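You operate a simulated robot arm through the tools that you are given. There is no shell and no other tool. Be economical: measure what you need, move in short steps, check, and stop when the job is done.

The job below is to be done with a simulated robot arm. You get a single attempt, and the scene is never put back.

JOB
Power down the small motor, unplug its green cable and fit the grey cap.
Fine: grey switch, then cord switch; set the connector down before the yellow line.

Only the result counts: the job must be done as asked and must still hold three seconds after the hand-in. Knocking over, shifting, dropping, spilling or breaking anything else fails it. A push-on lid holds only when it is set on centred and level and pressed home; a screw cap is set on level and turned clockwise until tight.

ROBOT AND FRAMES
A 7-joint arm with a two-finger parallel gripper, fixed in place. Base frame: the origin is at the foot of the arm, x ahead of it, y to its left, z up; the work surface is at about z = 0.75. Lengths are in m, angles in degrees, forces in N, time in s.
With the tool pointing down near the work surface it reaches from about 0.3 to 0.68 m from the base axis. Its first joint turns from -66.0 to 66.0 degrees. Payload 1.57 kg.
The TCP is the grasp point between the finger pads, 0.03 m short of the fingertips. In the tool frame z runs along the fingers and y along their closing line. Largest opening 0.11 m; finger width 0.024, thickness 0.012; the body of the gripper, 0.048 by 0.112 m, starts 0.078 m behind the TCP.
Orientation is told as [roll, pitch, yaw] about the base's x, y, z axes, in that order, counted from this pose: with the fingers straight down and closing along the base's y, the tool's x points along the base's -x, its y along +y and its z along -z.

CONTROLS
- The arm moves only by the tool move_arm. Its arguments are lists of equal length, an entry for each row: "linear": the shift along the tool's x, y, z in units of 100 mm (1.0 is 100 mm), a list of three; "rot": the turn, a rotation vector about the tool's x, y, z in units of 180 degrees (1.0 is 180 degrees), a list of three; "fingers": the finger opening in mm, from 0 to 110. In form: {"linear": [[dx, dy, dz], ...], "rot": [[ax, ay, az], ...], "fingers": [fingers, ...]}. A call has 1 to 8 rows; each row is the pose to reach, as a shift and turn from the pose commanded when the call began, along the tool's axes at that moment. A call with a number of a shift or a turn outside -1 to 1 is refused whole. Rows are played at 5 a second. More than 0.05 m and 8.6 degrees between two rows, or a gripper value outside its range, and nothing of the call is played. Where a pose cannot be reached the arm comes as near as it can. A force on the tool above 40 N (or 10 N above the force at the start of the call, whichever is more), or a blocked arm, ends the call early, and 0.2 s more pass. Each finger travels about 0.108 m/s and halts on what it meets, pressing with about 33 N; the grip force reading is that of the motor and also rises with nothing between the fingers. The clock runs only during rows and for 0.2 s after the last one: add rows that repeat a pose to give the fingers time. It gives the time, the measured TCP pose, the force on the tool (base axes), the opening and the grip force at its end, in the units of the frame above (readings bear some noise), with the torque about the TCP (base axes, N m) and any sound that the robot's microphone picked up.
- Cameras (640 x 400 px; columns grow to the right, rows downward): "scene" is fixed at [0.1546, -0.3778, 1.4117]; the picture's right is [0.88, -0.48, 0.00], its down [-0.24, -0.44, -0.87] and it looks along [0.42, 0.76, -0.50] (base axes); focal length 286 px, centre (320, 200). "wrist" rides on the gripper at [0.07, 0.016, -0.141] in the tool frame; the picture's right is [-0.23, 0.97, 0.00], its down [-0.86, -0.20, -0.48] and it looks along [-0.47, -0.11, 0.88] (tool axes); focal length 222 px, centre (320, 200).
- camera(camera): a new picture of that camera. It takes no simulated time.
- pixel_to_xyz(camera, pixels): for up to 12 pixels [column, row] of the newest picture of that camera ("zoom" is the newest enlarged one), the place [x, y, z] in the base frame of the surface seen there, good to about 0.003 m. It takes no simulated time.
- inspect(camera, box): a new picture of the part [left, top, right, bottom] of that camera's present view, enlarged. It takes no simulated time.
- hand_in(): hands the job in; it is judged then, once.

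Go step by step. Measure first, check grasps and placings, and put right what went wrong. The budget is 80 turns and 34 pictures, counting those below and the enlarged ones. Unless the task says otherwise, let go and move clear before handing in, and close with one line.

The tools are called after "Call:" by a JSON object that holds its "api" and its "payload". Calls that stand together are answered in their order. move_arm: Moves the arm, as the interface text tells. Its arguments: {"type":"object","properties":{"linear":{"type":"array","items":{"type":"array","items":{"type":"number"}}},"rot":{"type":"array","items":{"type":"array","items":{"type":"number"}}},"fingers":{"type":"array","items":{"type":"number"}}},"required":["linear","rot","fingers"]} The other tools are called the same way: camera (camera) takes a picture; pixel_to_xyz (camera, pixels) gives the place of the surface under pixels of a picture; inspect (camera, box) takes an enlarged picture of a part of a camera's view; hand_in () hands the job in.

At the start:

```text
time_s: 0.0
ee_pos: [0.3531, 0.1884, 1.2571]
tool_rot: [-0.1, 0.0, 0.0]
force: [0.6, 0.1, -1.0]
wrist_torque: [0.01, -0.04, -0.01]
opening: 0.1099
grasp_force: 0.0
```

scene: 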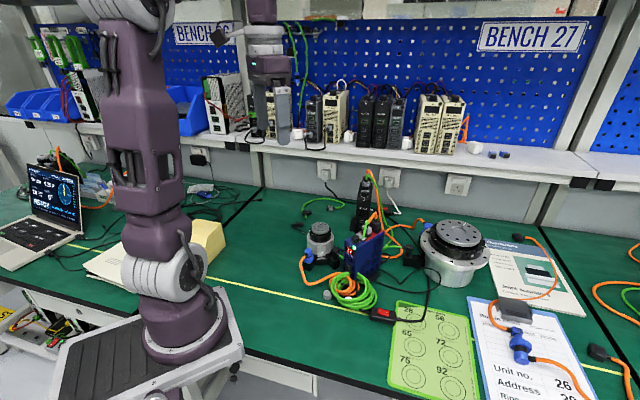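
wrist: 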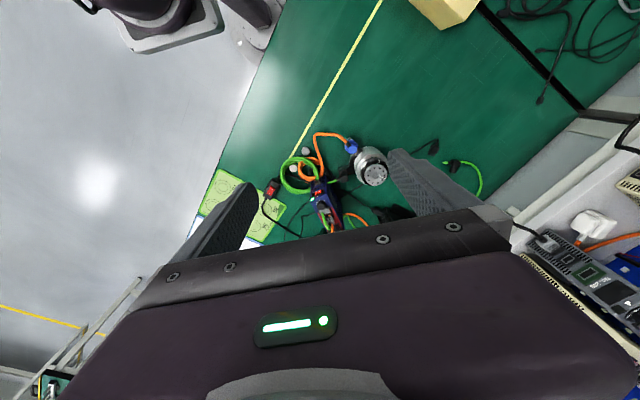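

The scene shows the small motor near (320,238), a blue drive box at (365,255), a red cord switch at (383,314) and a green coil at (355,292). I'll enlarge that area.

Call:
{"api": "inspect", "payload": {"camera": "scene", "box": [280, 170, 440, 330]}}

Call:
{"api": "inspect", "payload": {"camera": "wrist", "box": [240, 110, 420, 250]}}

```text
2.50 times, centred on (360, 250) of scene
```

zoom: 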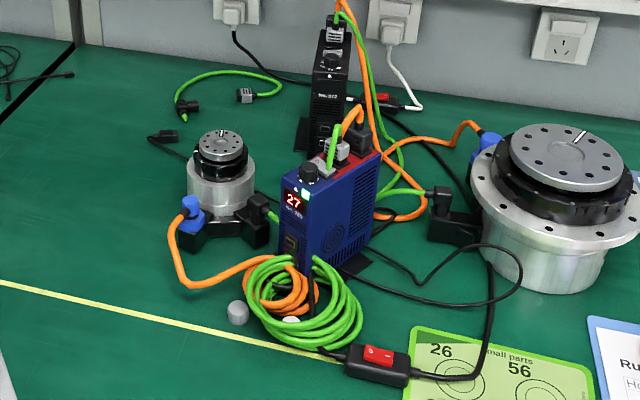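

```text
2.86 times, centred on (330, 180) of wrist
```

zoom: 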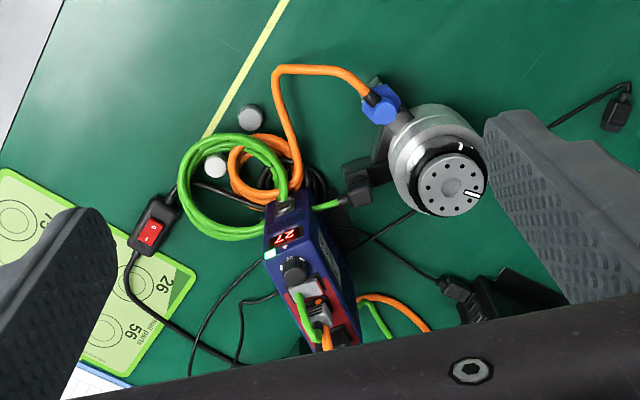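

I need places and a closer view. Measuring the main items in the wrist zoom first.

Call:
{"api": "pixel_to_xyz", "payload": {"camera": "zoom", "pixels": [[250, 117], [215, 166], [150, 232], [295, 268], [360, 190], [330, 205], [450, 185], [380, 105], [310, 300], [275, 255], [205, 135], [285, 10]]}}

Call:
{"api": "inspect", "payload": {"camera": "scene", "box": [325, 215, 389, 279]}}

```text
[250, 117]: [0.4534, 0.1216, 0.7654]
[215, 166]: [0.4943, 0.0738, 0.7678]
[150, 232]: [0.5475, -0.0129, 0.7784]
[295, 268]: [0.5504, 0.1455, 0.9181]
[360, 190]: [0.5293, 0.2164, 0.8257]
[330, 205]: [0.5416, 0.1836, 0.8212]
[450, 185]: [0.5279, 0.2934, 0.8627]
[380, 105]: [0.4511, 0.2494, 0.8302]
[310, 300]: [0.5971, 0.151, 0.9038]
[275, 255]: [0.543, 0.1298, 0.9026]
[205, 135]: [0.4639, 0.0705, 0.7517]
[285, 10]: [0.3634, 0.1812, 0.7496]
```

```text
6.25 times, centred on (357, 247) of scene
```

zoom: 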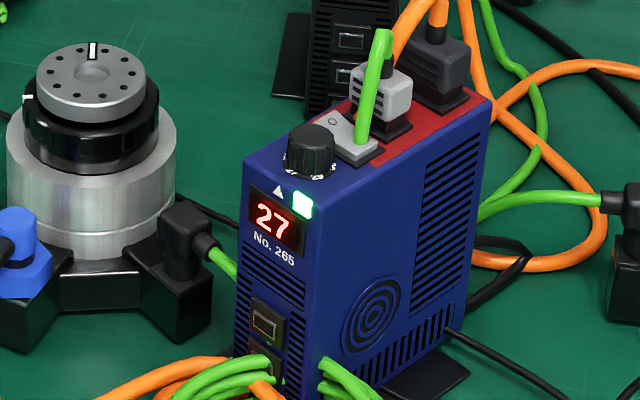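

The light-grey plate at (345,140) on the blue drive looks like the grey switch; the green plug at the motor sits at (185,250). I'll move the wrist camera closer to trace the cords.

Call:
{"api": "move_arm", "payload": {"linear": [[-0.18, -0.1, 0.25], [-0.36, -0.2, 0.5], [-0.54, -0.3, 0.75], [-0.72, -0.4, 1.0]], "rot": [[0, 0, 0], [0, 0, 0], [0, 0, 0], [0, 0, 0]], "fingers": [110, 110, 110, 110]}}

Call:
{"api": "camera", "payload": {"camera": "wrist"}}

```text
time_s: 1.0
ee_pos: [0.424, 0.1484, 1.1568]
tool_rot: [0.0, 0.0, 0.0]
force: [0.4, -0.2, -0.6]
wrist_torque: [0.0, 0.01, 0.0]
opening: 0.1102
grasp_force: 0.0
```

```text
28 pictures are left
```

wrist: 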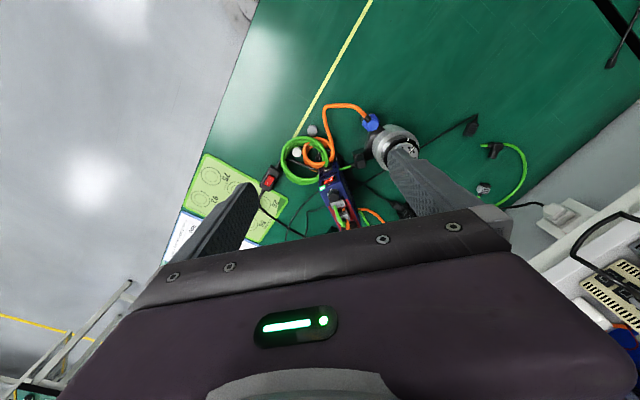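

The drive is at (335,195) in view; enlarging the wrist picture there and the scene's cord region.

Call:
{"api": "inspect", "payload": {"camera": "wrist", "box": [296, 150, 386, 230]}}

Call:
{"api": "inspect", "payload": {"camera": "scene", "box": [340, 170, 450, 240]}}

Call:
{"api": "inspect", "payload": {"camera": "scene", "box": [330, 255, 430, 330]}}

```text
5.00 times, centred on (341, 190) of wrist
```

zoom: 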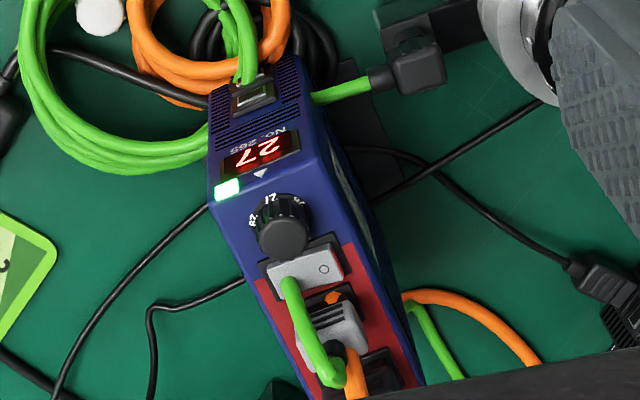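

```text
5.71 times, centred on (395, 205) of scene
```

zoom: 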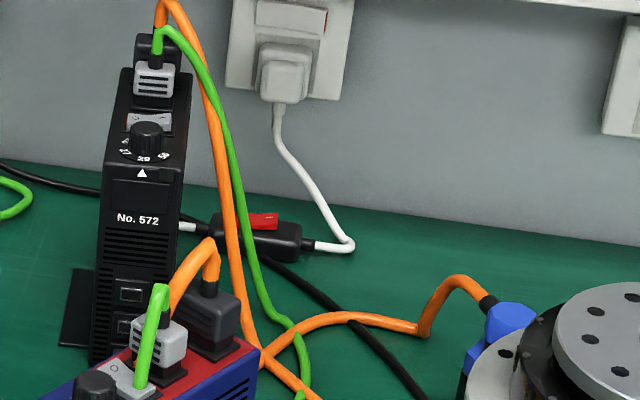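

```text
5.33 times, centred on (380, 292) of scene
```

zoom: 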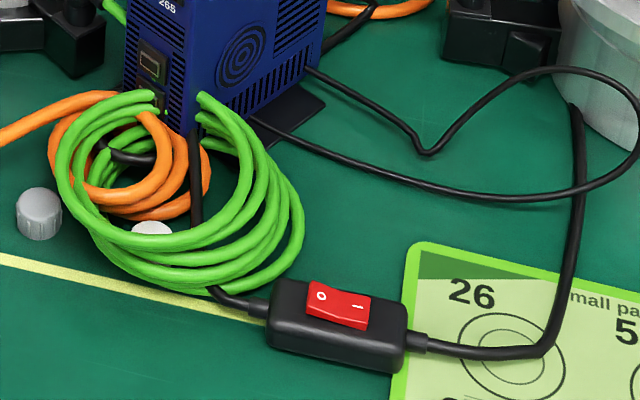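

Both drives' cables run together behind the blue drive, so I must trace which one feeds the small motor. I'll turn the wrist camera to view from the other (+y) side.

Call:
{"api": "move_arm", "payload": {"linear": [[-0.12, 0.12, 0], [-0.24, 0.24, 0], [-0.36, 0.36, 0], [-0.48, 0.48, 0], [-0.6, 0.6, 0], [-0.72, 0.72, 0], [-0.84, 0.84, 0], [-0.96, 0.96, 0]], "rot": [[0, 0, 0.047], [0, 0, 0.094], [0, 0, 0.141], [0, 0, 0.188], [0, 0, 0.235], [0, 0, 0.282], [0, 0, 0.329], [0, 0, 0.376]], "fingers": [110, 110, 110, 110, 110, 110, 110, 110]}}

Call:
{"api": "camera", "payload": {"camera": "wrist"}}

```text
time_s: 2.8
ee_pos: [0.5208, 0.2463, 1.1566]
tool_rot: [0.0, 0.0, -67.8]
force: [-0.3, 0.8, 0.8]
wrist_torque: [0.02, 0.03, -0.03]
opening: 0.1101
grasp_force: 0.0
```

```text
24 pictures are left
```

wrist: 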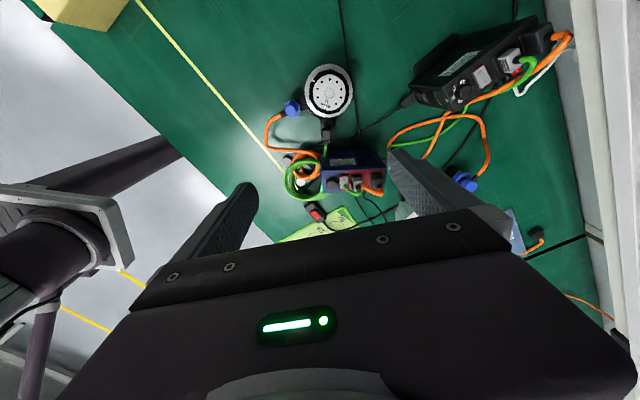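

Call:
{"api": "inspect", "payload": {"camera": "wrist", "box": [260, 90, 420, 220]}}

Call:
{"api": "inspect", "payload": {"camera": "wrist", "box": [370, 20, 580, 200]}}

```text
3.08 times, centred on (340, 155) of wrist
```

zoom: 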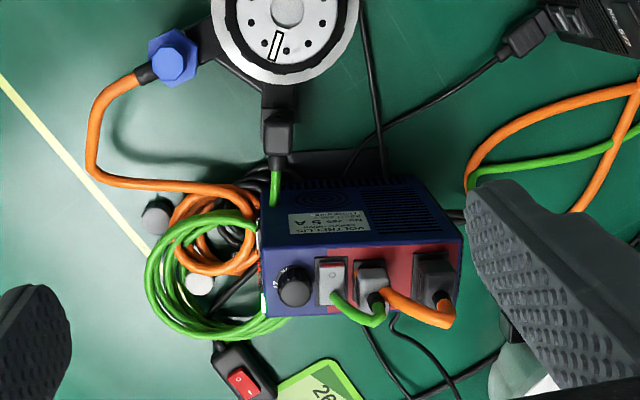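

```text
2.22 times, centred on (475, 110) of wrist
```

zoom: 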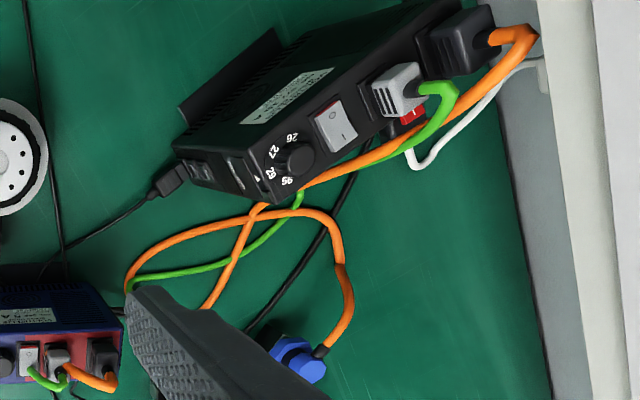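

The blue drive's leads feed the coil and the small motor, its display is lit, and the black cord with the near red switch serves it; the black drive feeds the big motor. Now a tight view to measure the grey rocker and the motor plug.

Call:
{"api": "inspect", "payload": {"camera": "wrist", "box": [300, 110, 390, 200]}}

```text
4.44 times, centred on (345, 155) of wrist
```

zoom: 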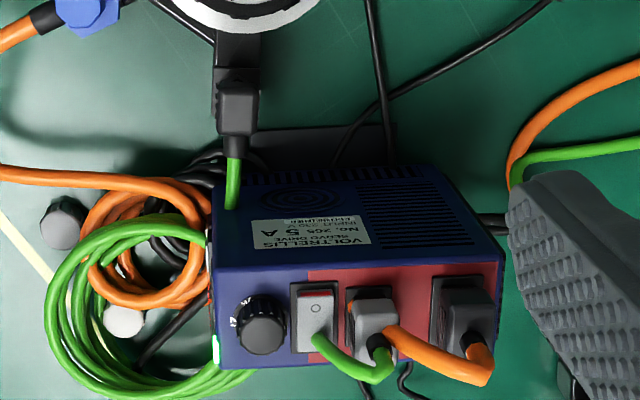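

Measuring rocker, knob, grey plug, motor plug and its block.

Call:
{"api": "pixel_to_xyz", "payload": {"camera": "zoom", "pixels": [[316, 290], [316, 308], [314, 330], [300, 308], [332, 308], [260, 325], [370, 305], [378, 378], [238, 100], [238, 125], [235, 150], [235, 60]]}}

Call:
{"api": "pixel_to_xyz", "payload": {"camera": "zoom", "pixels": [[220, 105], [258, 105], [220, 50], [260, 50], [232, 180], [296, 350], [335, 350], [222, 85], [255, 85], [225, 280], [490, 265], [225, 200]]}}

```text
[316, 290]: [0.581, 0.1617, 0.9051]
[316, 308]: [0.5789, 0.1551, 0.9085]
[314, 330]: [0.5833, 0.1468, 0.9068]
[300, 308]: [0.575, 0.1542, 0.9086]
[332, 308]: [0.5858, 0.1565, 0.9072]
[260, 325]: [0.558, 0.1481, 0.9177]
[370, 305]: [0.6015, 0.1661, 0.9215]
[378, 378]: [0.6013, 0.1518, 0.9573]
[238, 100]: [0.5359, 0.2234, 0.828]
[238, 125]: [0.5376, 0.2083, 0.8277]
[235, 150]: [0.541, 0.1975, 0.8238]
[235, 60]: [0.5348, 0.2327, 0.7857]
```

```text
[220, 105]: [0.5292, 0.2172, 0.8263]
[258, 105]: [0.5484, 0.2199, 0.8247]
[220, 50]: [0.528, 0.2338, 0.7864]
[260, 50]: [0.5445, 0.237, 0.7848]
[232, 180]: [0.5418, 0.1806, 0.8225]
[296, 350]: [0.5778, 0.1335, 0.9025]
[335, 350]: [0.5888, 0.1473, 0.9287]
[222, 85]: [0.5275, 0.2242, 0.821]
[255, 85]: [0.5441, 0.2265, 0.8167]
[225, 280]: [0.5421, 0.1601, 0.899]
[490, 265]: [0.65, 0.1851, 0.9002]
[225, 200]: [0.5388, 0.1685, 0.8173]
```

Drive top is at z≈0.90 with axis about 13° off x; the rocker's O end is near (0.579,0.158,0.906). I'll line up the +x finger (opening 60) above that end, staying above everything.

Call:
{"api": "move_arm", "payload": {"linear": [[-0.23, -0.033, 0.25], [-0.46, -0.065, 0.5], [-0.69, -0.098, 0.75], [-0.918, -0.13, 1.0], [-0.918, -0.13, 1.0]], "rot": [[0, 0, 0.013], [0, 0, 0.026], [0, 0, 0.039], [0, 0, 0.051], [0, 0, 0.051]], "fingers": [60, 60, 60, 60, 60]}}

```text
time_s: 4.0
ee_pos: [0.5463, 0.1544, 1.0566]
tool_rot: [0.0, -0.1, -76.9]
force: [-0.2, 0.0, 0.6]
wrist_torque: [0.0, 0.0, -0.04]
opening: 0.0601
grasp_force: 0.1
```

Pose is (0.5463,0.1544); correct about 3 mm and lower until the tip is 2 cm above the rocker, then look.

Call:
{"api": "move_arm", "payload": {"linear": [[0.026, -0.023, 0.3], [0.026, -0.023, 0.6], [0.026, -0.023, 0.9], [0.026, -0.023, 0.98]], "rot": [[0, 0, 0], [0, 0, 0], [0, 0, 0], [0, 0, 0]], "fingers": [60, 60, 60, 60]}}

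Call:
{"api": "inspect", "payload": {"camera": "scene", "box": [325, 205, 405, 285]}}

Call:
{"api": "inspect", "payload": {"camera": "wrist", "box": [220, 100, 420, 240]}}

```text
time_s: 5.0
ee_pos: [0.5432, 0.1577, 0.9589]
tool_rot: [0.1, 0.0, -76.9]
force: [0.6, 0.0, -1.2]
wrist_torque: [0.02, 0.0, 0.01]
opening: 0.0599
grasp_force: 0.0
```

```text
5.00 times, centred on (365, 245) of scene
```

zoom: 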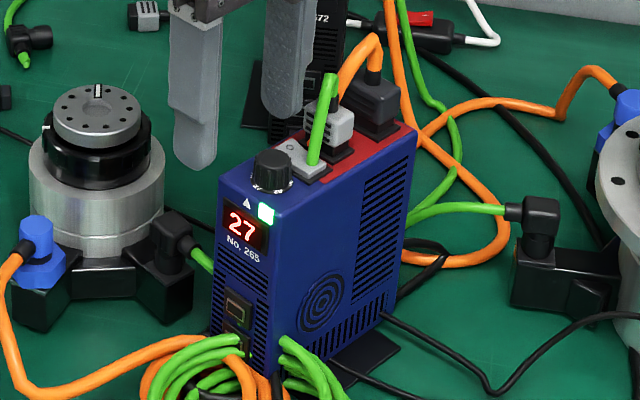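

```text
2.86 times, centred on (320, 170) of wrist
```

zoom: 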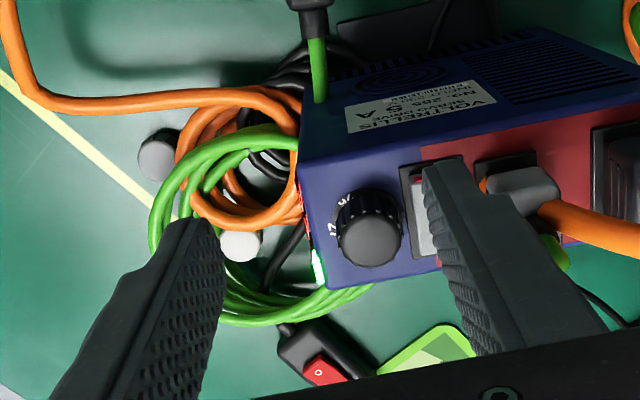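

The +x finger hovers over the rocker's O half with knob and plug clear. Pressing down gently in small steps.

Call:
{"api": "move_arm", "payload": {"linear": [[0, 0, 0.1], [0, 0, 0.17], [0, 0, 0.2], [0, 0, 0.22], [0, 0, 0.24], [0, 0, 0.26]], "rot": [[0, 0, 0], [0, 0, 0], [0, 0, 0], [0, 0, 0], [0, 0, 0], [0, 0, 0]], "fingers": [60, 60, 60, 60, 60, 60]}}

Call:
{"api": "inspect", "payload": {"camera": "scene", "box": [325, 205, 405, 285]}}

```text
time_s: 6.4
ee_pos: [0.5447, 0.1581, 0.9371]
tool_rot: [0.5, 0.1, -76.7]
force: [-4.0, 0.2, 9.6]
wrist_torque: [-0.04, -0.19, -0.01]
opening: 0.0567
grasp_force: 0.1
stopped in row 6: the force on the tool passed its limit at 44 N (the readings are from after the stop); the commanded pose is now the measured one
```

```text
5.00 times, centred on (365, 245) of scene
```

zoom: 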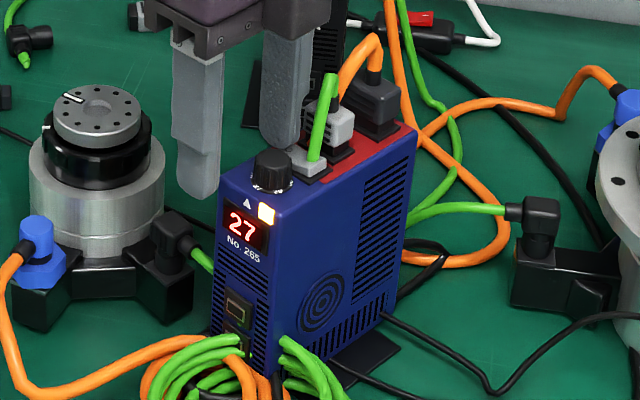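

The LED turned from green to amber and the motor dial changes: the grey switch took. Raising clear and measuring the cord switch next.

Call:
{"api": "move_arm", "payload": {"linear": [[0, 0, -0.3], [0, 0, -0.6], [0, 0, -0.95]], "rot": [[0, 0, 0], [0, 0, 0], [0, 0, 0]], "fingers": [60, 60, 60]}}

Call:
{"api": "inspect", "payload": {"camera": "scene", "box": [320, 250, 420, 330]}}

```text
time_s: 7.2
ee_pos: [0.5398, 0.161, 1.03]
tool_rot: [0.3, -0.1, -76.9]
force: [-0.4, -0.1, 0.0]
wrist_torque: [-0.01, 0.01, -0.02]
opening: 0.0599
grasp_force: 0.1
```

```text
5.00 times, centred on (370, 290) of scene
```

zoom: 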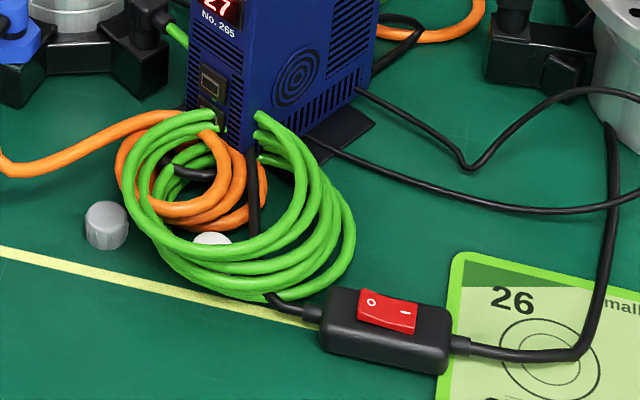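

O is at the left end (370,302) of the red rocker. Measuring it, its body, the caps and the line.

Call:
{"api": "pixel_to_xyz", "payload": {"camera": "zoom", "pixels": [[362, 300], [372, 302], [388, 308], [405, 313], [413, 318], [328, 300], [447, 325], [330, 335], [440, 360], [320, 320], [200, 295], [20, 255]]}}

Call:
{"api": "pixel_to_xyz", "payload": {"camera": "zoom", "pixels": [[105, 208], [105, 238], [88, 225], [127, 225], [210, 238], [345, 250], [300, 292], [60, 330], [150, 340], [20, 390]]}}

```text
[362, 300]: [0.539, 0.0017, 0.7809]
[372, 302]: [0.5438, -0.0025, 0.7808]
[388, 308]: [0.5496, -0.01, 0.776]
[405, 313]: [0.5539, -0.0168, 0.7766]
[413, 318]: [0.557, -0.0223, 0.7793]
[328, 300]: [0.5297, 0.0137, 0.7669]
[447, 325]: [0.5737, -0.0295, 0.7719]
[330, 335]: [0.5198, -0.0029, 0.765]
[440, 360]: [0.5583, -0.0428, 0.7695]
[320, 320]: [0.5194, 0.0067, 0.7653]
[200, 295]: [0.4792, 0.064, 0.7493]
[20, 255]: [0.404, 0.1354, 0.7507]
```

```text
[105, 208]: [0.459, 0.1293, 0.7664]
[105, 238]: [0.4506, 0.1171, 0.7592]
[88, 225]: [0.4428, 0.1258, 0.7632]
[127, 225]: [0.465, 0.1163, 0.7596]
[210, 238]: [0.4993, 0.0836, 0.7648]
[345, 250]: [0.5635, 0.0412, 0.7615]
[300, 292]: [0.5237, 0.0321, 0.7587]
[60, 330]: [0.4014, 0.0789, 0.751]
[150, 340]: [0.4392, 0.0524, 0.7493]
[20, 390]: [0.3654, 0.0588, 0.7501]
```

The rocker's O end is at (0.541,-0.001,0.781), and the line runs along x+y≈0.54. Closing the fingers and travelling over to the cord switch.

Call:
{"api": "move_arm", "payload": {"linear": [[-0.33, -0.08, 0], [-0.66, -0.16, 0], [-1.0, -0.25, 0], [-1.0, -0.25, 0]], "rot": [[0, 0, 0], [0, 0, 0], [0, 0, 0], [0, 0, 0]], "fingers": [30, 0, 0, 0]}}

```text
time_s: 8.2
ee_pos: [0.5424, 0.056, 1.0297]
tool_rot: [0.4, -0.1, -76.6]
force: [0.6, -0.2, 0.3]
wrist_torque: [0.01, 0.02, 0.04]
opening: 0.0001
grasp_force: 21.1
```

At (0.5424,0.056); shifting the remaining 5 cm and going down.

Call:
{"api": "move_arm", "payload": {"linear": [[-0.25, -0.08, 0.2], [-0.49, -0.16, 0.4], [-0.49, -0.16, 0.7], [-0.49, -0.16, 1.0], [-0.49, -0.16, 1.0]], "rot": [[0, 0, 0], [0, 0, 0], [0, 0, 0], [0, 0, 0], [0, 0, 0]], "fingers": [0, 0, 0, 0, 0]}}

```text
time_s: 9.4
ee_pos: [0.5376, 0.0048, 0.9289]
tool_rot: [0.5, 0.0, -76.9]
force: [-0.1, 0.6, 0.1]
wrist_torque: [-0.04, 0.01, -0.01]
opening: 0.0
grasp_force: 21.4
```

On target; lower to 2 cm above and look.

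Call:
{"api": "move_arm", "payload": {"linear": [[0, 0, 0.3], [0, 0, 0.6], [0, 0, 0.95], [0, 0, 0.95]], "rot": [[0, 0, 0], [0, 0, 0], [0, 0, 0], [0, 0, 0]], "fingers": [0, 0, 0, 0]}}

Call:
{"api": "inspect", "payload": {"camera": "scene", "box": [320, 230, 430, 330]}}

```text
time_s: 10.4
ee_pos: [0.539, 0.005, 0.8379]
tool_rot: [0.6, 0.0, -76.7]
force: [-0.4, -0.5, 0.0]
wrist_torque: [0.02, -0.02, 0.0]
opening: 0.0
grasp_force: 20.9
```

```text
4.00 times, centred on (375, 280) of scene
```

zoom: 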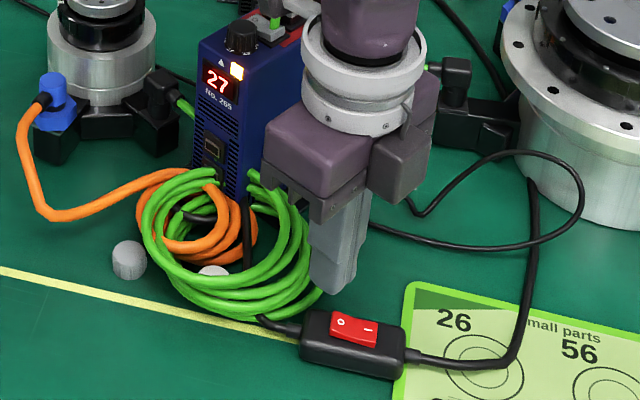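

LED stays amber, and the tip will land at the O end (340,322). Pressing down.

Call:
{"api": "move_arm", "payload": {"linear": [[0, 0, 0.15], [0, 0, 0.24], [0, 0, 0.27], [0, 0, 0.29], [0, 0, 0.31], [0, 0, 0.33], [0, 0, 0.35]], "rot": [[0, 0, 0], [0, 0, 0], [0, 0, 0], [0, 0, 0], [0, 0, 0], [0, 0, 0], [0, 0, 0]], "fingers": [0, 0, 0, 0, 0, 0, 0]}}

Call:
{"api": "inspect", "payload": {"camera": "scene", "box": [320, 230, 430, 330]}}

```text
time_s: 11.6
ee_pos: [0.54, 0.0041, 0.8061]
tool_rot: [0.4, 0.0, -76.7]
force: [-6.4, 1.9, 18.1]
wrist_torque: [-0.17, 0.07, -0.03]
opening: 0.0
grasp_force: 21.5
stopped in row 6: the force on the tool passed its limit at 47 N (the readings are from after the stop); the commanded pose is now the measured one
```

```text
4.00 times, centred on (375, 280) of scene
```

zoom: 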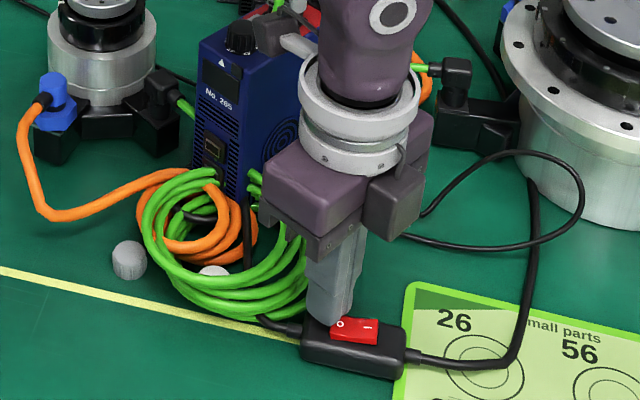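

The display is dark: both switches are off in order. Raising.

Call:
{"api": "move_arm", "payload": {"linear": [[0, 0, -0.3], [0, 0, -0.65], [0, 0, -1.0]], "rot": [[0, 0, 0], [0, 0, 0], [0, 0, 0]], "fingers": [0, 0, 0]}}

Call:
{"api": "move_arm", "payload": {"linear": [[0, 0, -0.4], [0.1, 0, -0.8], [0.2, 0.02, -1.0], [0.4, 0.05, -1.0], [0.7, 0.1, -1.0], [1.0, 0.15, -1.0]], "rot": [[0, 0, 0.003], [0, 0, 0.006], [0, 0, 0.012], [0, 0, 0.012], [0, 0, 0.012], [0, 0, 0.012]], "fingers": [0, 20, 40, 50, 50, 50]}}

```text
time_s: 12.4
ee_pos: [0.537, 0.0045, 0.9075]
tool_rot: [0.6, 0.0, -76.7]
force: [-0.3, -0.7, -0.2]
wrist_torque: [0.01, -0.01, 0.0]
opening: 0.0
grasp_force: 20.9
```

```text
time_s: 13.8
ee_pos: [0.5312, 0.1038, 1.006]
tool_rot: [0.5, 0.0, -78.9]
force: [0.6, -0.3, 0.1]
wrist_torque: [-0.02, 0.0, 0.0]
opening: 0.0501
grasp_force: 0.1
```

Continuing over the motor plug.

Call:
{"api": "move_arm", "payload": {"linear": [[0.33, 0.1, 0], [0.66, 0.2, 0], [1.0, 0.28, 0], [1.0, 0.28, 0]], "rot": [[0, 0, 0], [0, 0, 0], [0, 0, 0], [0, 0, 0]], "fingers": [50, 50, 50, 50]}}

Call:
{"api": "inspect", "payload": {"camera": "wrist", "box": [230, 90, 410, 230]}}

```text
time_s: 14.8
ee_pos: [0.5405, 0.2072, 1.0049]
tool_rot: [0.5, -0.1, -78.9]
force: [-0.6, 0.7, 0.4]
wrist_torque: [0.01, -0.02, 0.02]
opening: 0.0499
grasp_force: 0.1
```

```text
2.86 times, centred on (320, 160) of wrist
```

zoom: 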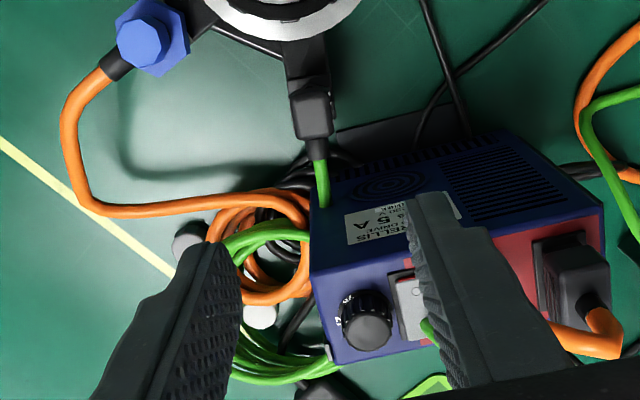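

Plug sits at (313,105) in this zoom; measuring it precisely from here.

Call:
{"api": "pixel_to_xyz", "payload": {"camera": "zoom", "pixels": [[312, 90], [313, 105], [314, 120], [296, 105], [329, 105], [316, 138], [316, 152], [292, 90], [327, 85], [303, 60], [290, 60], [322, 60]]}}

```text
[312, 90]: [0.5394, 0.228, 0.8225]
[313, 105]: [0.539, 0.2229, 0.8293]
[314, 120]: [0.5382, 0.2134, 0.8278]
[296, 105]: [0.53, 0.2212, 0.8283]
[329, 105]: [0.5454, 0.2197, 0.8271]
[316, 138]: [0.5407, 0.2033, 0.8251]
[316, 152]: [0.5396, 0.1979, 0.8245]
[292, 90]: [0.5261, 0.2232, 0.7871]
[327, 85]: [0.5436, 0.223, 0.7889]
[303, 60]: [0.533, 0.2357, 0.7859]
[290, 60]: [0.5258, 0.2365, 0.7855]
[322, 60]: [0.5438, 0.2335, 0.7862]
```

Plug centre (0.538,0.218), top 0.828, block top 0.786. Aligning and descending with 40 mm opening.

Call:
{"api": "move_arm", "payload": {"linear": [[0.06, 0, 0.2], [0.111, -0.004, 0.5], [0.111, -0.004, 0.8], [0.111, -0.004, 1.0], [0.111, -0.004, 1.0]], "rot": [[0, -0.001, 0], [0, -0.0028, 0], [0, -0.0028, 0], [0, -0.0028, 0], [0, -0.0028, 0]], "fingers": [40, 40, 40, 40, 40]}}

```text
time_s: 16.0
ee_pos: [0.5395, 0.2201, 0.9055]
tool_rot: [0.5, -0.5, -78.9]
force: [1.0, 0.0, -0.2]
wrist_torque: [0.0, 0.0, 0.0]
opening: 0.0399
grasp_force: 0.0
```

Small tilt correction about the tool's x/y and down to the plug, then close.

Call:
{"api": "move_arm", "payload": {"linear": [[-0.017, -0.019, 0.3], [-0.017, -0.019, 0.6], [-0.017, -0.019, 0.845], [-0.017, -0.019, 0.845]], "rot": [[0.0028, 0.0028, 0], [0.0028, 0.0028, 0], [0.0028, 0.0028, 0], [0.0028, 0.0028, 0]], "fingers": [40, 40, 40, 40]}}

Call:
{"api": "inspect", "payload": {"camera": "scene", "box": [290, 205, 380, 275]}}

```text
time_s: 17.0
ee_pos: [0.5367, 0.2172, 0.822]
tool_rot: [0.1, 0.0, -78.9]
force: [0.9, -0.3, -0.1]
wrist_torque: [0.03, -0.02, 0.0]
opening: 0.0399
grasp_force: 0.1
```

```text
5.71 times, centred on (335, 240) of scene
```

zoom: 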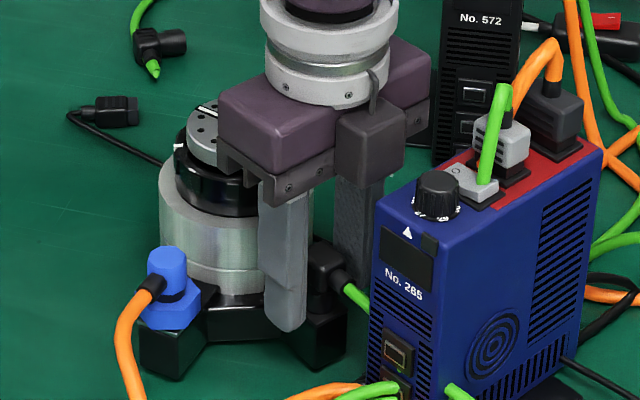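

The fingers straddle the plug with level tool. Closing with time for the fingers to settle.

Call:
{"api": "move_arm", "payload": {"linear": [[0, 0, 0], [0, 0, 0], [0, 0, 0], [0, 0, 0]], "rot": [[0, 0, 0], [0, 0, 0], [0, 0, 0], [0, 0, 0]], "fingers": [25, 10, 8, 8]}}

```text
time_s: 18.0
ee_pos: [0.5373, 0.2171, 0.8213]
tool_rot: [0.2, 0.1, -78.9]
force: [7.4, 1.7, -3.3]
wrist_torque: [0.0, -0.1, -0.76]
opening: 0.0202
grasp_force: 33.2
```

Gripped at 20 mm. Pulling straight up in small steps.

Call:
{"api": "move_arm", "payload": {"linear": [[0, 0.005, -0.03], [0, 0.01, -0.07], [0, 0.01, -0.12], [0, 0.01, -0.18], [0, 0.01, -0.25], [0, 0.01, -0.35]], "rot": [[0, 0, 0], [0, 0, 0], [0, 0, 0], [0, 0, 0], [0, 0, 0], [0, 0, 0]], "fingers": [8, 8, 8, 8, 8, 8]}}

Call:
{"api": "inspect", "payload": {"camera": "scene", "box": [290, 195, 390, 275]}}

```text
time_s: 19.4
ee_pos: [0.5354, 0.2169, 0.8585]
tool_rot: [0.0, 0.1, -78.9]
force: [0.1, 0.2, 0.6]
wrist_torque: [0.0, 0.01, -0.03]
opening: 0.0191
grasp_force: 33.9
```

```text
5.00 times, centred on (340, 235) of scene
```

zoom: 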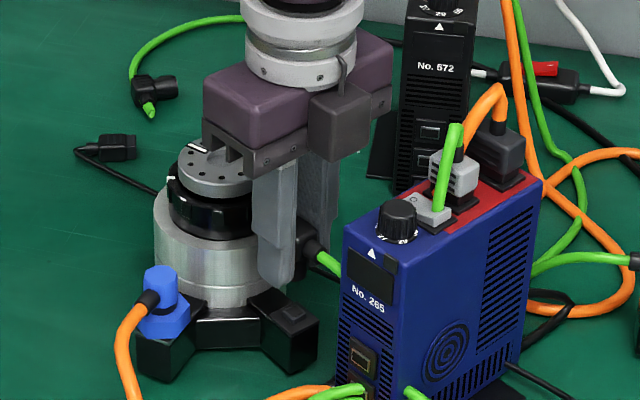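

The plug is out (empty socket block at zoom (285,320)). Lifting it high, then carrying it toward the front side of the line while turning the tool toward yaw 0.

Call:
{"api": "move_arm", "payload": {"linear": [[0, 0, -0.25], [0, 0, -0.55], [0, 0, -0.85], [0, 0, -1.0]], "rot": [[0, 0, 0], [0, 0, 0], [0, 0, 0], [0, 0, 0]], "fingers": [8, 8, 8, 8]}}

Call:
{"api": "move_arm", "payload": {"linear": [[-0.05, -0.15, -0.1], [-0.1, -0.3, -0.2], [-0.2, -0.45, -0.2], [-0.3, -0.6, -0.2], [-0.45, -0.75, -0.2], [-0.6, -0.9, -0.2], [-0.7, -0.95, -0.2], [-0.8, -0.95, -0.2]], "rot": [[0, 0, -0.047], [0, 0, -0.094], [0, 0, -0.141], [0, 0, -0.188], [0, 0, -0.235], [0, 0, -0.282], [0, 0, -0.329], [0, 0, -0.376]], "fingers": [8, 8, 8, 8, 8, 8, 8, 8]}}

Call:
{"api": "inspect", "payload": {"camera": "scene", "box": [230, 150, 430, 350]}}

```text
time_s: 20.4
ee_pos: [0.5343, 0.2148, 0.9579]
tool_rot: [0.0, 0.0, -78.8]
force: [-0.8, -0.2, -0.2]
wrist_torque: [0.01, 0.04, -0.01]
opening: 0.0191
grasp_force: 32.6
```

```text
time_s: 22.2
ee_pos: [0.4595, 0.1192, 0.9782]
tool_rot: [0.0, 0.1, -11.0]
force: [-0.1, -0.9, -0.1]
wrist_torque: [0.0, -0.02, 0.02]
opening: 0.019
grasp_force: 33.3
```

```text
2.00 times, centred on (330, 250) of scene
```

zoom: 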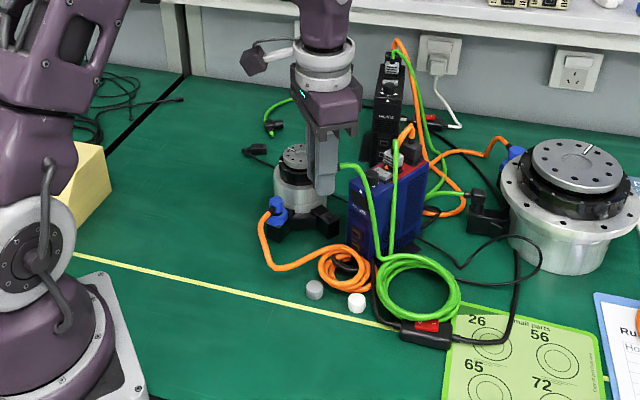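

The cable follows freely and both caps are undisturbed. Moving on to about (0.43,0.02), well before the line, finishing the turn.

Call:
{"api": "move_arm", "payload": {"linear": [[0.03, -0.25, 0], [0.06, -0.5, 0], [0.09, -0.75, 0], [0.106, -1.0, 0], [0.106, -1.0, 0.3]], "rot": [[0, 0, -0.02], [0, 0, -0.04], [0, 0, -0.061], [0, 0, -0.061], [0, 0, -0.061]], "fingers": [8, 8, 8, 8, 8]}}

Call:
{"api": "inspect", "payload": {"camera": "scene", "box": [230, 190, 430, 350]}}

```text
time_s: 23.4
ee_pos: [0.4293, 0.0245, 0.9456]
tool_rot: [0.0, 0.0, -0.2]
force: [0.5, -0.6, 0.3]
wrist_torque: [-0.03, 0.02, 0.01]
opening: 0.0191
grasp_force: 32.8
```

```text
2.50 times, centred on (330, 270) of scene
```

zoom: 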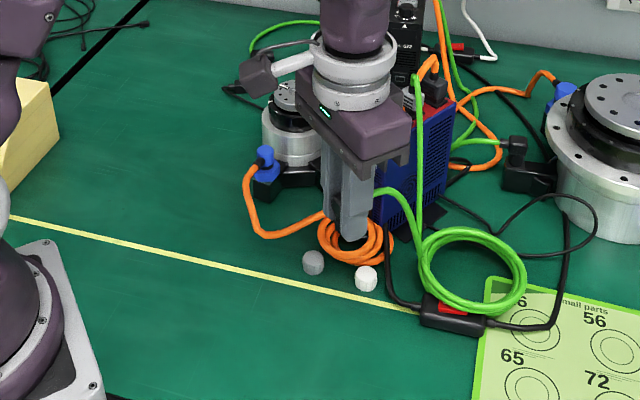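

Clear ground beneath. Lowering in steps until contact.

Call:
{"api": "move_arm", "payload": {"linear": [[0, 0, 0.4], [0, 0, 0.8], [0, 0, 1.0], [0, 0, 1.0]], "rot": [[0, 0, 0], [0, 0, 0], [0, 0, 0], [0, 0, 0]], "fingers": [8, 8, 8, 8]}}

Call:
{"api": "inspect", "payload": {"camera": "scene", "box": [290, 230, 410, 340]}}

```text
time_s: 24.4
ee_pos: [0.4289, 0.0234, 0.8464]
tool_rot: [0.0, -0.1, -0.2]
force: [0.5, 0.2, -1.0]
wrist_torque: [-0.05, 0.0, -0.01]
opening: 0.0187
grasp_force: 32.8
```

```text
3.64 times, centred on (350, 285) of scene
```

zoom: 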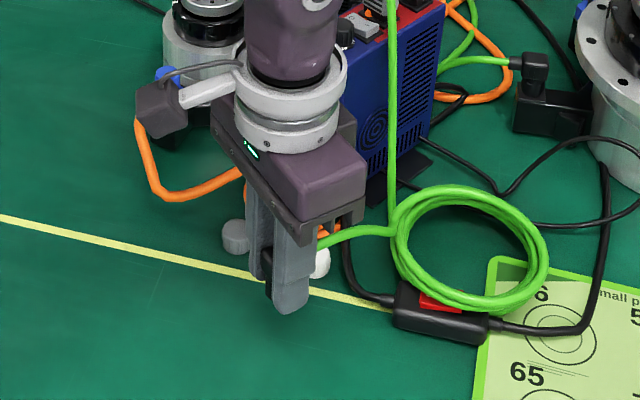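

Call:
{"api": "move_arm", "payload": {"linear": [[0, 0, 0.2], [0, 0, 0.35], [0, 0, 0.43], [0, 0, 0.48], [0, 0, 0.52], [0, 0, 0.56], [0, 0, 0.6], [0, 0, 0.63]], "rot": [[0, 0, 0], [0, 0, 0], [0, 0, 0], [0, 0, 0], [0, 0, 0], [0, 0, 0], [0, 0, 0], [0, 0, 0]], "fingers": [8, 8, 8, 8, 8, 8, 8, 8]}}

```text
time_s: 26.2
ee_pos: [0.4298, 0.0236, 0.7831]
tool_rot: [0.0, -0.1, -0.2]
force: [-0.5, 0.8, -0.7]
wrist_torque: [0.04, -0.02, -0.03]
opening: 0.0191
grasp_force: 33.0
```

No contact yet with fingertips about 3 mm up; a couple of mm further.

Call:
{"api": "move_arm", "payload": {"linear": [[0, 0, 0.01], [0, 0, 0.02], [0, 0, 0.03], [0, 0, 0.03]], "rot": [[0, 0, 0], [0, 0, 0], [0, 0, 0], [0, 0, 0]], "fingers": [8, 8, 8, 8]}}

Call:
{"api": "inspect", "payload": {"camera": "scene", "box": [310, 265, 390, 335]}}

```text
time_s: 27.2
ee_pos: [0.4296, 0.0247, 0.7803]
tool_rot: [0.0, -0.1, -0.2]
force: [-3.9, 2.2, 27.5]
wrist_torque: [0.06, 0.06, -0.01]
opening: 0.0191
grasp_force: 33.3
```

```text
5.71 times, centred on (350, 300) of scene
```

zoom: 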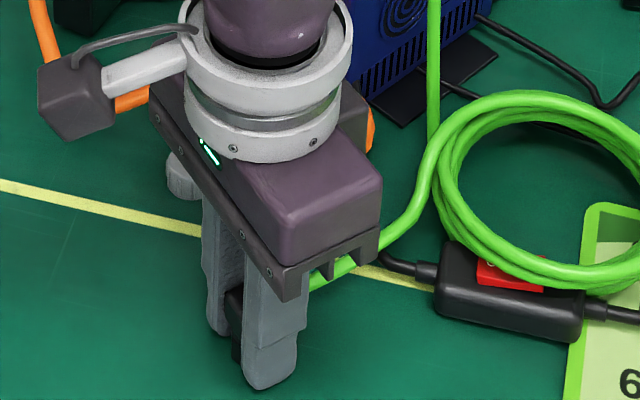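

Contact (27 N): it is on the surface. Easing up a hair and opening slightly.

Call:
{"api": "move_arm", "payload": {"linear": [[0, 0, -0.01], [0, 0, -0.01], [0, 0, -0.01], [0, 0, -0.01], [0, 0, -0.01]], "rot": [[0, 0, 0], [0, 0, 0], [0, 0, 0], [0, 0, 0], [0, 0, 0]], "fingers": [20, 25, 35, 40, 40]}}

Call:
{"api": "move_arm", "payload": {"linear": [[0, 0, -0.2], [0, 0, -0.5], [0, 0, -0.8], [0, 0, -1.0]], "rot": [[0, 0, 0], [0, 0, 0], [0, 0, 0], [0, 0, 0]], "fingers": [40, 40, 40, 40]}}

Call:
{"api": "camera", "payload": {"camera": "wrist"}}

```text
time_s: 28.4
ee_pos: [0.4309, 0.0228, 0.7831]
tool_rot: [0.0, 0.0, -0.2]
force: [0.1, -0.4, 0.3]
wrist_torque: [-0.01, 0.01, 0.0]
opening: 0.0399
grasp_force: 0.0
```

```text
time_s: 29.4
ee_pos: [0.4283, 0.0236, 0.8844]
tool_rot: [0.1, -0.1, -0.2]
force: [-0.8, 0.6, 0.5]
wrist_torque: [-0.04, 0.0, 0.02]
opening: 0.0399
grasp_force: 0.1
```

```text
7 pictures are left
```

wrist: 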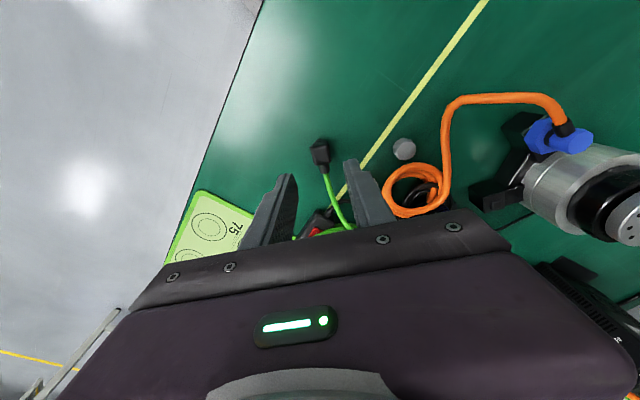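

The connector stands at (320,150), clearly before the line; the grey cap is at (403,149). Measuring cap, plug and socket block from this picture (7 pictures left).

Call:
{"api": "pixel_to_xyz", "payload": {"camera": "wrist", "pixels": [[403, 149], [394, 148], [412, 149], [404, 140], [405, 157], [320, 148], [328, 160], [490, 193], [480, 188], [500, 190], [485, 203], [404, 145]]}}

```text
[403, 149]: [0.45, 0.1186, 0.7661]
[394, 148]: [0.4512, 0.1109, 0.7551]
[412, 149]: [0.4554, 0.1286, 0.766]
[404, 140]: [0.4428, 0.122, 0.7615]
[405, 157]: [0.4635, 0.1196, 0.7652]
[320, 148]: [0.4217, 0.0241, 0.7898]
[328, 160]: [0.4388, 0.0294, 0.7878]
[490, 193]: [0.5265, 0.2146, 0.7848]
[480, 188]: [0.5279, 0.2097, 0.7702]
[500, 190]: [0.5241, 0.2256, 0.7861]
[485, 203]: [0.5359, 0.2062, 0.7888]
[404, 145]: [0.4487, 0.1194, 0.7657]
```

Cap centre ≈(0.4535,0.121), 16 mm high. One enlarged view containing both the cap and the empty socket.

Call:
{"api": "inspect", "payload": {"camera": "wrist", "box": [385, 125, 535, 220]}}

```text
4.21 times, centred on (460, 172) of wrist
```

zoom: 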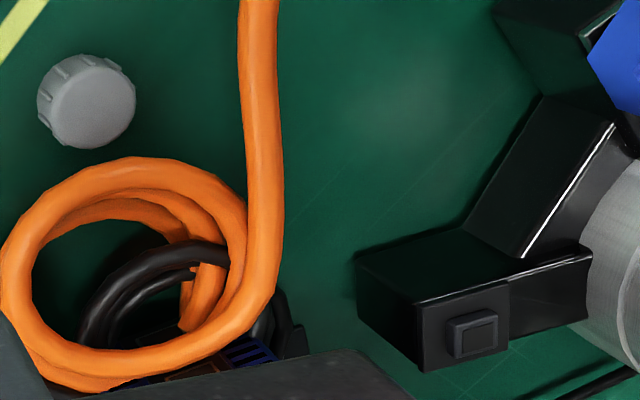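

The socket is a small square spigot at (472,335), so the ribbed cap pushes on. Measuring spigot and cap.

Call:
{"api": "pixel_to_xyz", "payload": {"camera": "zoom", "pixels": [[478, 332], [462, 338], [492, 328], [480, 322], [476, 348], [425, 312], [505, 300], [430, 360], [500, 345], [95, 102], [70, 108], [105, 130]]}}

Call:
{"api": "pixel_to_xyz", "payload": {"camera": "zoom", "pixels": [[60, 105], [132, 100], [100, 65], [92, 146], [95, 85], [95, 120], [452, 325], [498, 316], [455, 356], [500, 345], [440, 340], [478, 335]]}}

```text
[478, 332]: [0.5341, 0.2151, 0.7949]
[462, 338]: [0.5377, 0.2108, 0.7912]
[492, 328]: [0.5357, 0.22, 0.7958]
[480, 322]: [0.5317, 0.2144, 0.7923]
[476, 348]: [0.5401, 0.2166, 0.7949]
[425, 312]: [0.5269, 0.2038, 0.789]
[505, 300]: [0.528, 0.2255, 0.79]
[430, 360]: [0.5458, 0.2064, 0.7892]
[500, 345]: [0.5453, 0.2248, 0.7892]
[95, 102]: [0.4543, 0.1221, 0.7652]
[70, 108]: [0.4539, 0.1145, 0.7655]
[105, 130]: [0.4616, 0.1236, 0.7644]
```

```text
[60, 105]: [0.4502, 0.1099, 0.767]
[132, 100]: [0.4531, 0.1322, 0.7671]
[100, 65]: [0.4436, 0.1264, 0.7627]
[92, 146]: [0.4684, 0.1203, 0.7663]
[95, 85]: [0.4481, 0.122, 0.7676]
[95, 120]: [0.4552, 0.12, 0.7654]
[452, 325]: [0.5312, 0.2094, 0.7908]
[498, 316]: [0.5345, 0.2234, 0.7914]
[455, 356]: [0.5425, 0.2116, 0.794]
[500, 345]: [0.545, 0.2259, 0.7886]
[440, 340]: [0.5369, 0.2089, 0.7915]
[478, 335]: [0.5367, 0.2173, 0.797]
```

Spigot ≈(0.537,0.216,0.795), cap ≈(0.4545,0.1213). At yaw 0 the fingers go either side of the cap in y, clear of the orange coil. Moving above it.

Call:
{"api": "move_arm", "payload": {"linear": [[-0.08, 0.3, 0], [-0.16, 0.6, 0], [-0.262, 0.977, 0], [-0.262, 0.977, 0.3], [-0.262, 0.977, 0.5], [-0.262, 0.977, 0.5]], "rot": [[0, 0, 0], [0, 0, 0], [0, 0, 0], [0, 0, 0], [0, 0, 0], [0, 0, 0]], "fingers": [45, 45, 45, 45, 45, 45]}}

```text
time_s: 30.8
ee_pos: [0.4535, 0.1212, 0.8344]
tool_rot: [0.0, 0.0, -0.3]
force: [0.1, -0.4, 0.4]
wrist_torque: [0.01, 0.03, 0.04]
opening: 0.0451
grasp_force: 0.0
```

Aligned. Down 48 mm and close.

Call:
{"api": "move_arm", "payload": {"linear": [[-0.01, 0, 0.25], [-0.01, 0, 0.484], [-0.01, 0, 0.484], [-0.01, 0, 0.484], [-0.01, 0, 0.484], [-0.01, 0, 0.484]], "rot": [[0, 0, 0], [0, 0, 0], [0, 0, 0], [0, 0, 0], [0, 0, 0], [0, 0, 0]], "fingers": [45, 45, 30, 12, 12, 12]}}

```text
time_s: 32.2
ee_pos: [0.4558, 0.1212, 0.7863]
tool_rot: [0.0, 0.0, -0.2]
force: [0.0, 0.4, -0.3]
wrist_torque: [-0.03, 0.01, -0.04]
opening: 0.0214
grasp_force: 32.9
```

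Cap gripped (21.4 mm). Lift, carry to free table at (0.395,0.10) and set down to re-grip crosswise for centring.

Call:
{"api": "move_arm", "payload": {"linear": [[0, 0, -0.3], [0.2, -0.07, -0.4], [0.4, -0.14, -0.4], [0.608, -0.212, -0.4], [0.608, -0.212, -0.15], [0.608, -0.212, -0.03], [0.608, -0.212, 0.0], [0.608, -0.212, 0.0]], "rot": [[0, 0, 0], [0, 0, 0], [0, 0, 0], [0, 0, 0], [0, 0, 0], [0, 0, 0], [0, 0, 0], [0, 0, 0]], "fingers": [12, 12, 12, 12, 12, 12, 12, 12]}}

Call:
{"api": "move_arm", "payload": {"linear": [[0, 0, 0], [0, 0, 0], [0, 0, -0.2], [0, 0, -0.5]], "rot": [[0, 0, 0], [0, 0, 0], [0, 0, 0], [0, 0, 0]], "fingers": [30, 45, 45, 45]}}

```text
time_s: 34.0
ee_pos: [0.3963, 0.1008, 0.7849]
tool_rot: [0.1, 0.0, -0.2]
force: [0.0, 0.7, 13.3]
wrist_torque: [0.04, 0.11, 0.0]
opening: 0.0212
grasp_force: 32.6
```

```text
time_s: 35.0
ee_pos: [0.3977, 0.1004, 0.8331]
tool_rot: [0.0, 0.0, -0.2]
force: [1.3, 0.4, -0.4]
wrist_torque: [0.02, 0.01, 0.04]
opening: 0.0451
grasp_force: 0.1
```

Cap set down. Turning the tool toward -79°, in two calls, descending at the end.

Call:
{"api": "move_arm", "payload": {"linear": [[0, 0, 0], [0, 0, 0], [0, 0, 0], [0, 0, 0], [0, 0, 0], [0, 0, 0], [0, 0, 0], [0, 0, 0]], "rot": [[0, 0, 0.047], [0, 0, 0.094], [0, 0, 0.141], [0, 0, 0.188], [0, 0, 0.235], [0, 0, 0.282], [0, 0, 0.329], [0, 0, 0.376]], "fingers": [45, 45, 45, 45, 45, 45, 45, 45]}}

```text
time_s: 36.8
ee_pos: [0.395, 0.1008, 0.8347]
tool_rot: [0.0, 0.0, -68.0]
force: [0.0, -0.1, 1.0]
wrist_torque: [0.0, 0.0, 0.02]
opening: 0.045
grasp_force: 0.0
```

Finishing the turn, descending and closing.

Call:
{"api": "move_arm", "payload": {"linear": [[0, 0, 0.1], [0, 0, 0.3], [0, 0, 0.48], [0, 0, 0.48], [0, 0, 0.48], [0, 0, 0.48], [0, 0, 0.48]], "rot": [[0, 0, 0.03], [0, 0, 0.061], [0, 0, 0.061], [0, 0, 0.061], [0, 0, 0.061], [0, 0, 0.061], [0, 0, 0.061]], "fingers": [45, 45, 45, 30, 12, 12, 12]}}

```text
time_s: 38.4
ee_pos: [0.3969, 0.1007, 0.7858]
tool_rot: [0.0, 0.0, -78.9]
force: [-0.2, 0.0, 0.2]
wrist_torque: [0.0, -0.01, 0.04]
opening: 0.0189
grasp_force: 33.2
```

Centred grip. Lifting and carrying toward the socket.

Call:
{"api": "move_arm", "payload": {"linear": [[0, 0, -0.4], [0, 0, -0.8], [0.1, 0.2, -1.0], [0.25, 0.45, -1.0], [0.4, 0.7, -1.0], [0.5, 0.95, -1.0]], "rot": [[0, 0, 0], [0, 0, 0], [0, 0, 0], [0, 0, 0], [0, 0, 0], [0, 0, 0]], "fingers": [12, 12, 12, 12, 12, 12]}}

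```text
time_s: 39.8
ee_pos: [0.483, 0.1681, 0.886]
tool_rot: [0.0, 0.0, -78.9]
force: [-0.6, 0.6, -0.4]
wrist_torque: [-0.01, -0.01, 0.01]
opening: 0.021
grasp_force: 33.3
```

Moving over the spigot, then one check picture.

Call:
{"api": "move_arm", "payload": {"linear": [[0.12, 0.2, -0.2], [0.25, 0.42, -0.2], [0.366, 0.622, -0.2], [0.366, 0.622, 0.2], [0.366, 0.622, 0.2]], "rot": [[0, 0, 0], [0, 0, 0], [0, 0, 0], [0, 0, 0], [0, 0, 0]], "fingers": [12, 12, 12, 12, 12]}}

Call:
{"api": "inspect", "payload": {"camera": "scene", "box": [300, 215, 380, 270]}}

```text
time_s: 41.0
ee_pos: [0.533, 0.2126, 0.8637]
tool_rot: [0.1, 0.0, -78.9]
force: [0.1, -0.1, 0.6]
wrist_torque: [0.01, 0.02, 0.01]
opening: 0.0211
grasp_force: 33.0
```

```text
7.27 times, centred on (340, 242) of scene
```

zoom: 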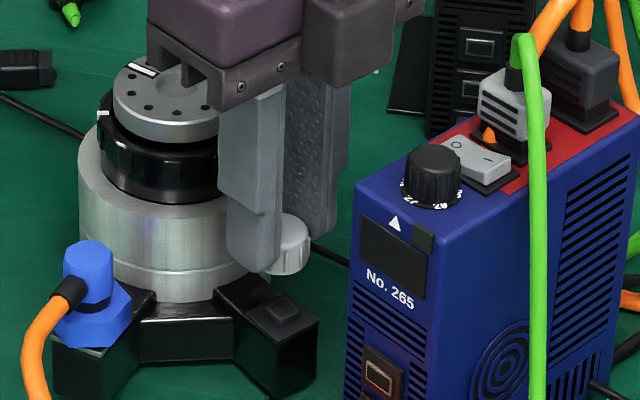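

The spigot is visible at (282,311) with the cap above at (292,245). Measuring the spigot again from this side.

Call:
{"api": "pixel_to_xyz", "payload": {"camera": "zoom", "pixels": [[282, 308], [265, 308], [299, 313], [275, 318], [290, 302], [280, 313], [246, 318], [318, 318], [280, 335], [290, 245], [305, 245], [283, 308]]}}

```text
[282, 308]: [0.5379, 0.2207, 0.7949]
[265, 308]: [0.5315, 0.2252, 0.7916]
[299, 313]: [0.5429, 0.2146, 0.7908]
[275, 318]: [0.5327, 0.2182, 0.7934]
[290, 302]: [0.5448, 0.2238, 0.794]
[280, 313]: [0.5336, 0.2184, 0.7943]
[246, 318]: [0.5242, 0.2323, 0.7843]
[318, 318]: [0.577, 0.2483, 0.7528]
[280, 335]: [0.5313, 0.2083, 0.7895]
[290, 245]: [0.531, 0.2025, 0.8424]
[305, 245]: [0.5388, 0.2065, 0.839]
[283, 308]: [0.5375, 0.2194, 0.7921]
```

Combined target (0.5375,0.2175). Correcting and lowering to just above the spigot (cap bottom ≈0.036 below TCP).

Call:
{"api": "move_arm", "payload": {"linear": [[0.019, 0.042, 0.1], [0.019, 0.042, 0.24], [0.019, 0.042, 0.24], [0.019, 0.042, 0.24]], "rot": [[0, 0, 0], [0, 0, 0], [0, 0, 0], [0, 0, 0]], "fingers": [12, 12, 12, 12]}}

Call:
{"api": "move_arm", "payload": {"linear": [[0, 0, 0]], "rot": [[0, 0, 0]], "fingers": [12]}}

Call:
{"api": "move_arm", "payload": {"linear": [[0, 0, 0]], "rot": [[0, 0, 0]], "fingers": [12]}}

```text
time_s: 42.0
ee_pos: [0.5368, 0.2171, 0.8406]
tool_rot: [0.0, 0.0, -78.9]
force: [-0.8, -1.3, -1.3]
wrist_torque: [0.01, 0.01, 0.03]
opening: 0.021
grasp_force: 33.0
```

```text
time_s: 42.4
ee_pos: [0.5367, 0.2173, 0.8401]
tool_rot: [-0.1, 0.1, -78.9]
force: [0.0, -0.1, -0.2]
wrist_torque: [0.01, 0.01, -0.02]
opening: 0.0213
grasp_force: 32.4
```

```text
time_s: 42.8
ee_pos: [0.5362, 0.2167, 0.8395]
tool_rot: [0.0, 0.1, -78.9]
force: [0.6, -0.6, 0.3]
wrist_torque: [0.0, -0.03, -0.03]
opening: 0.0214
grasp_force: 33.0
```

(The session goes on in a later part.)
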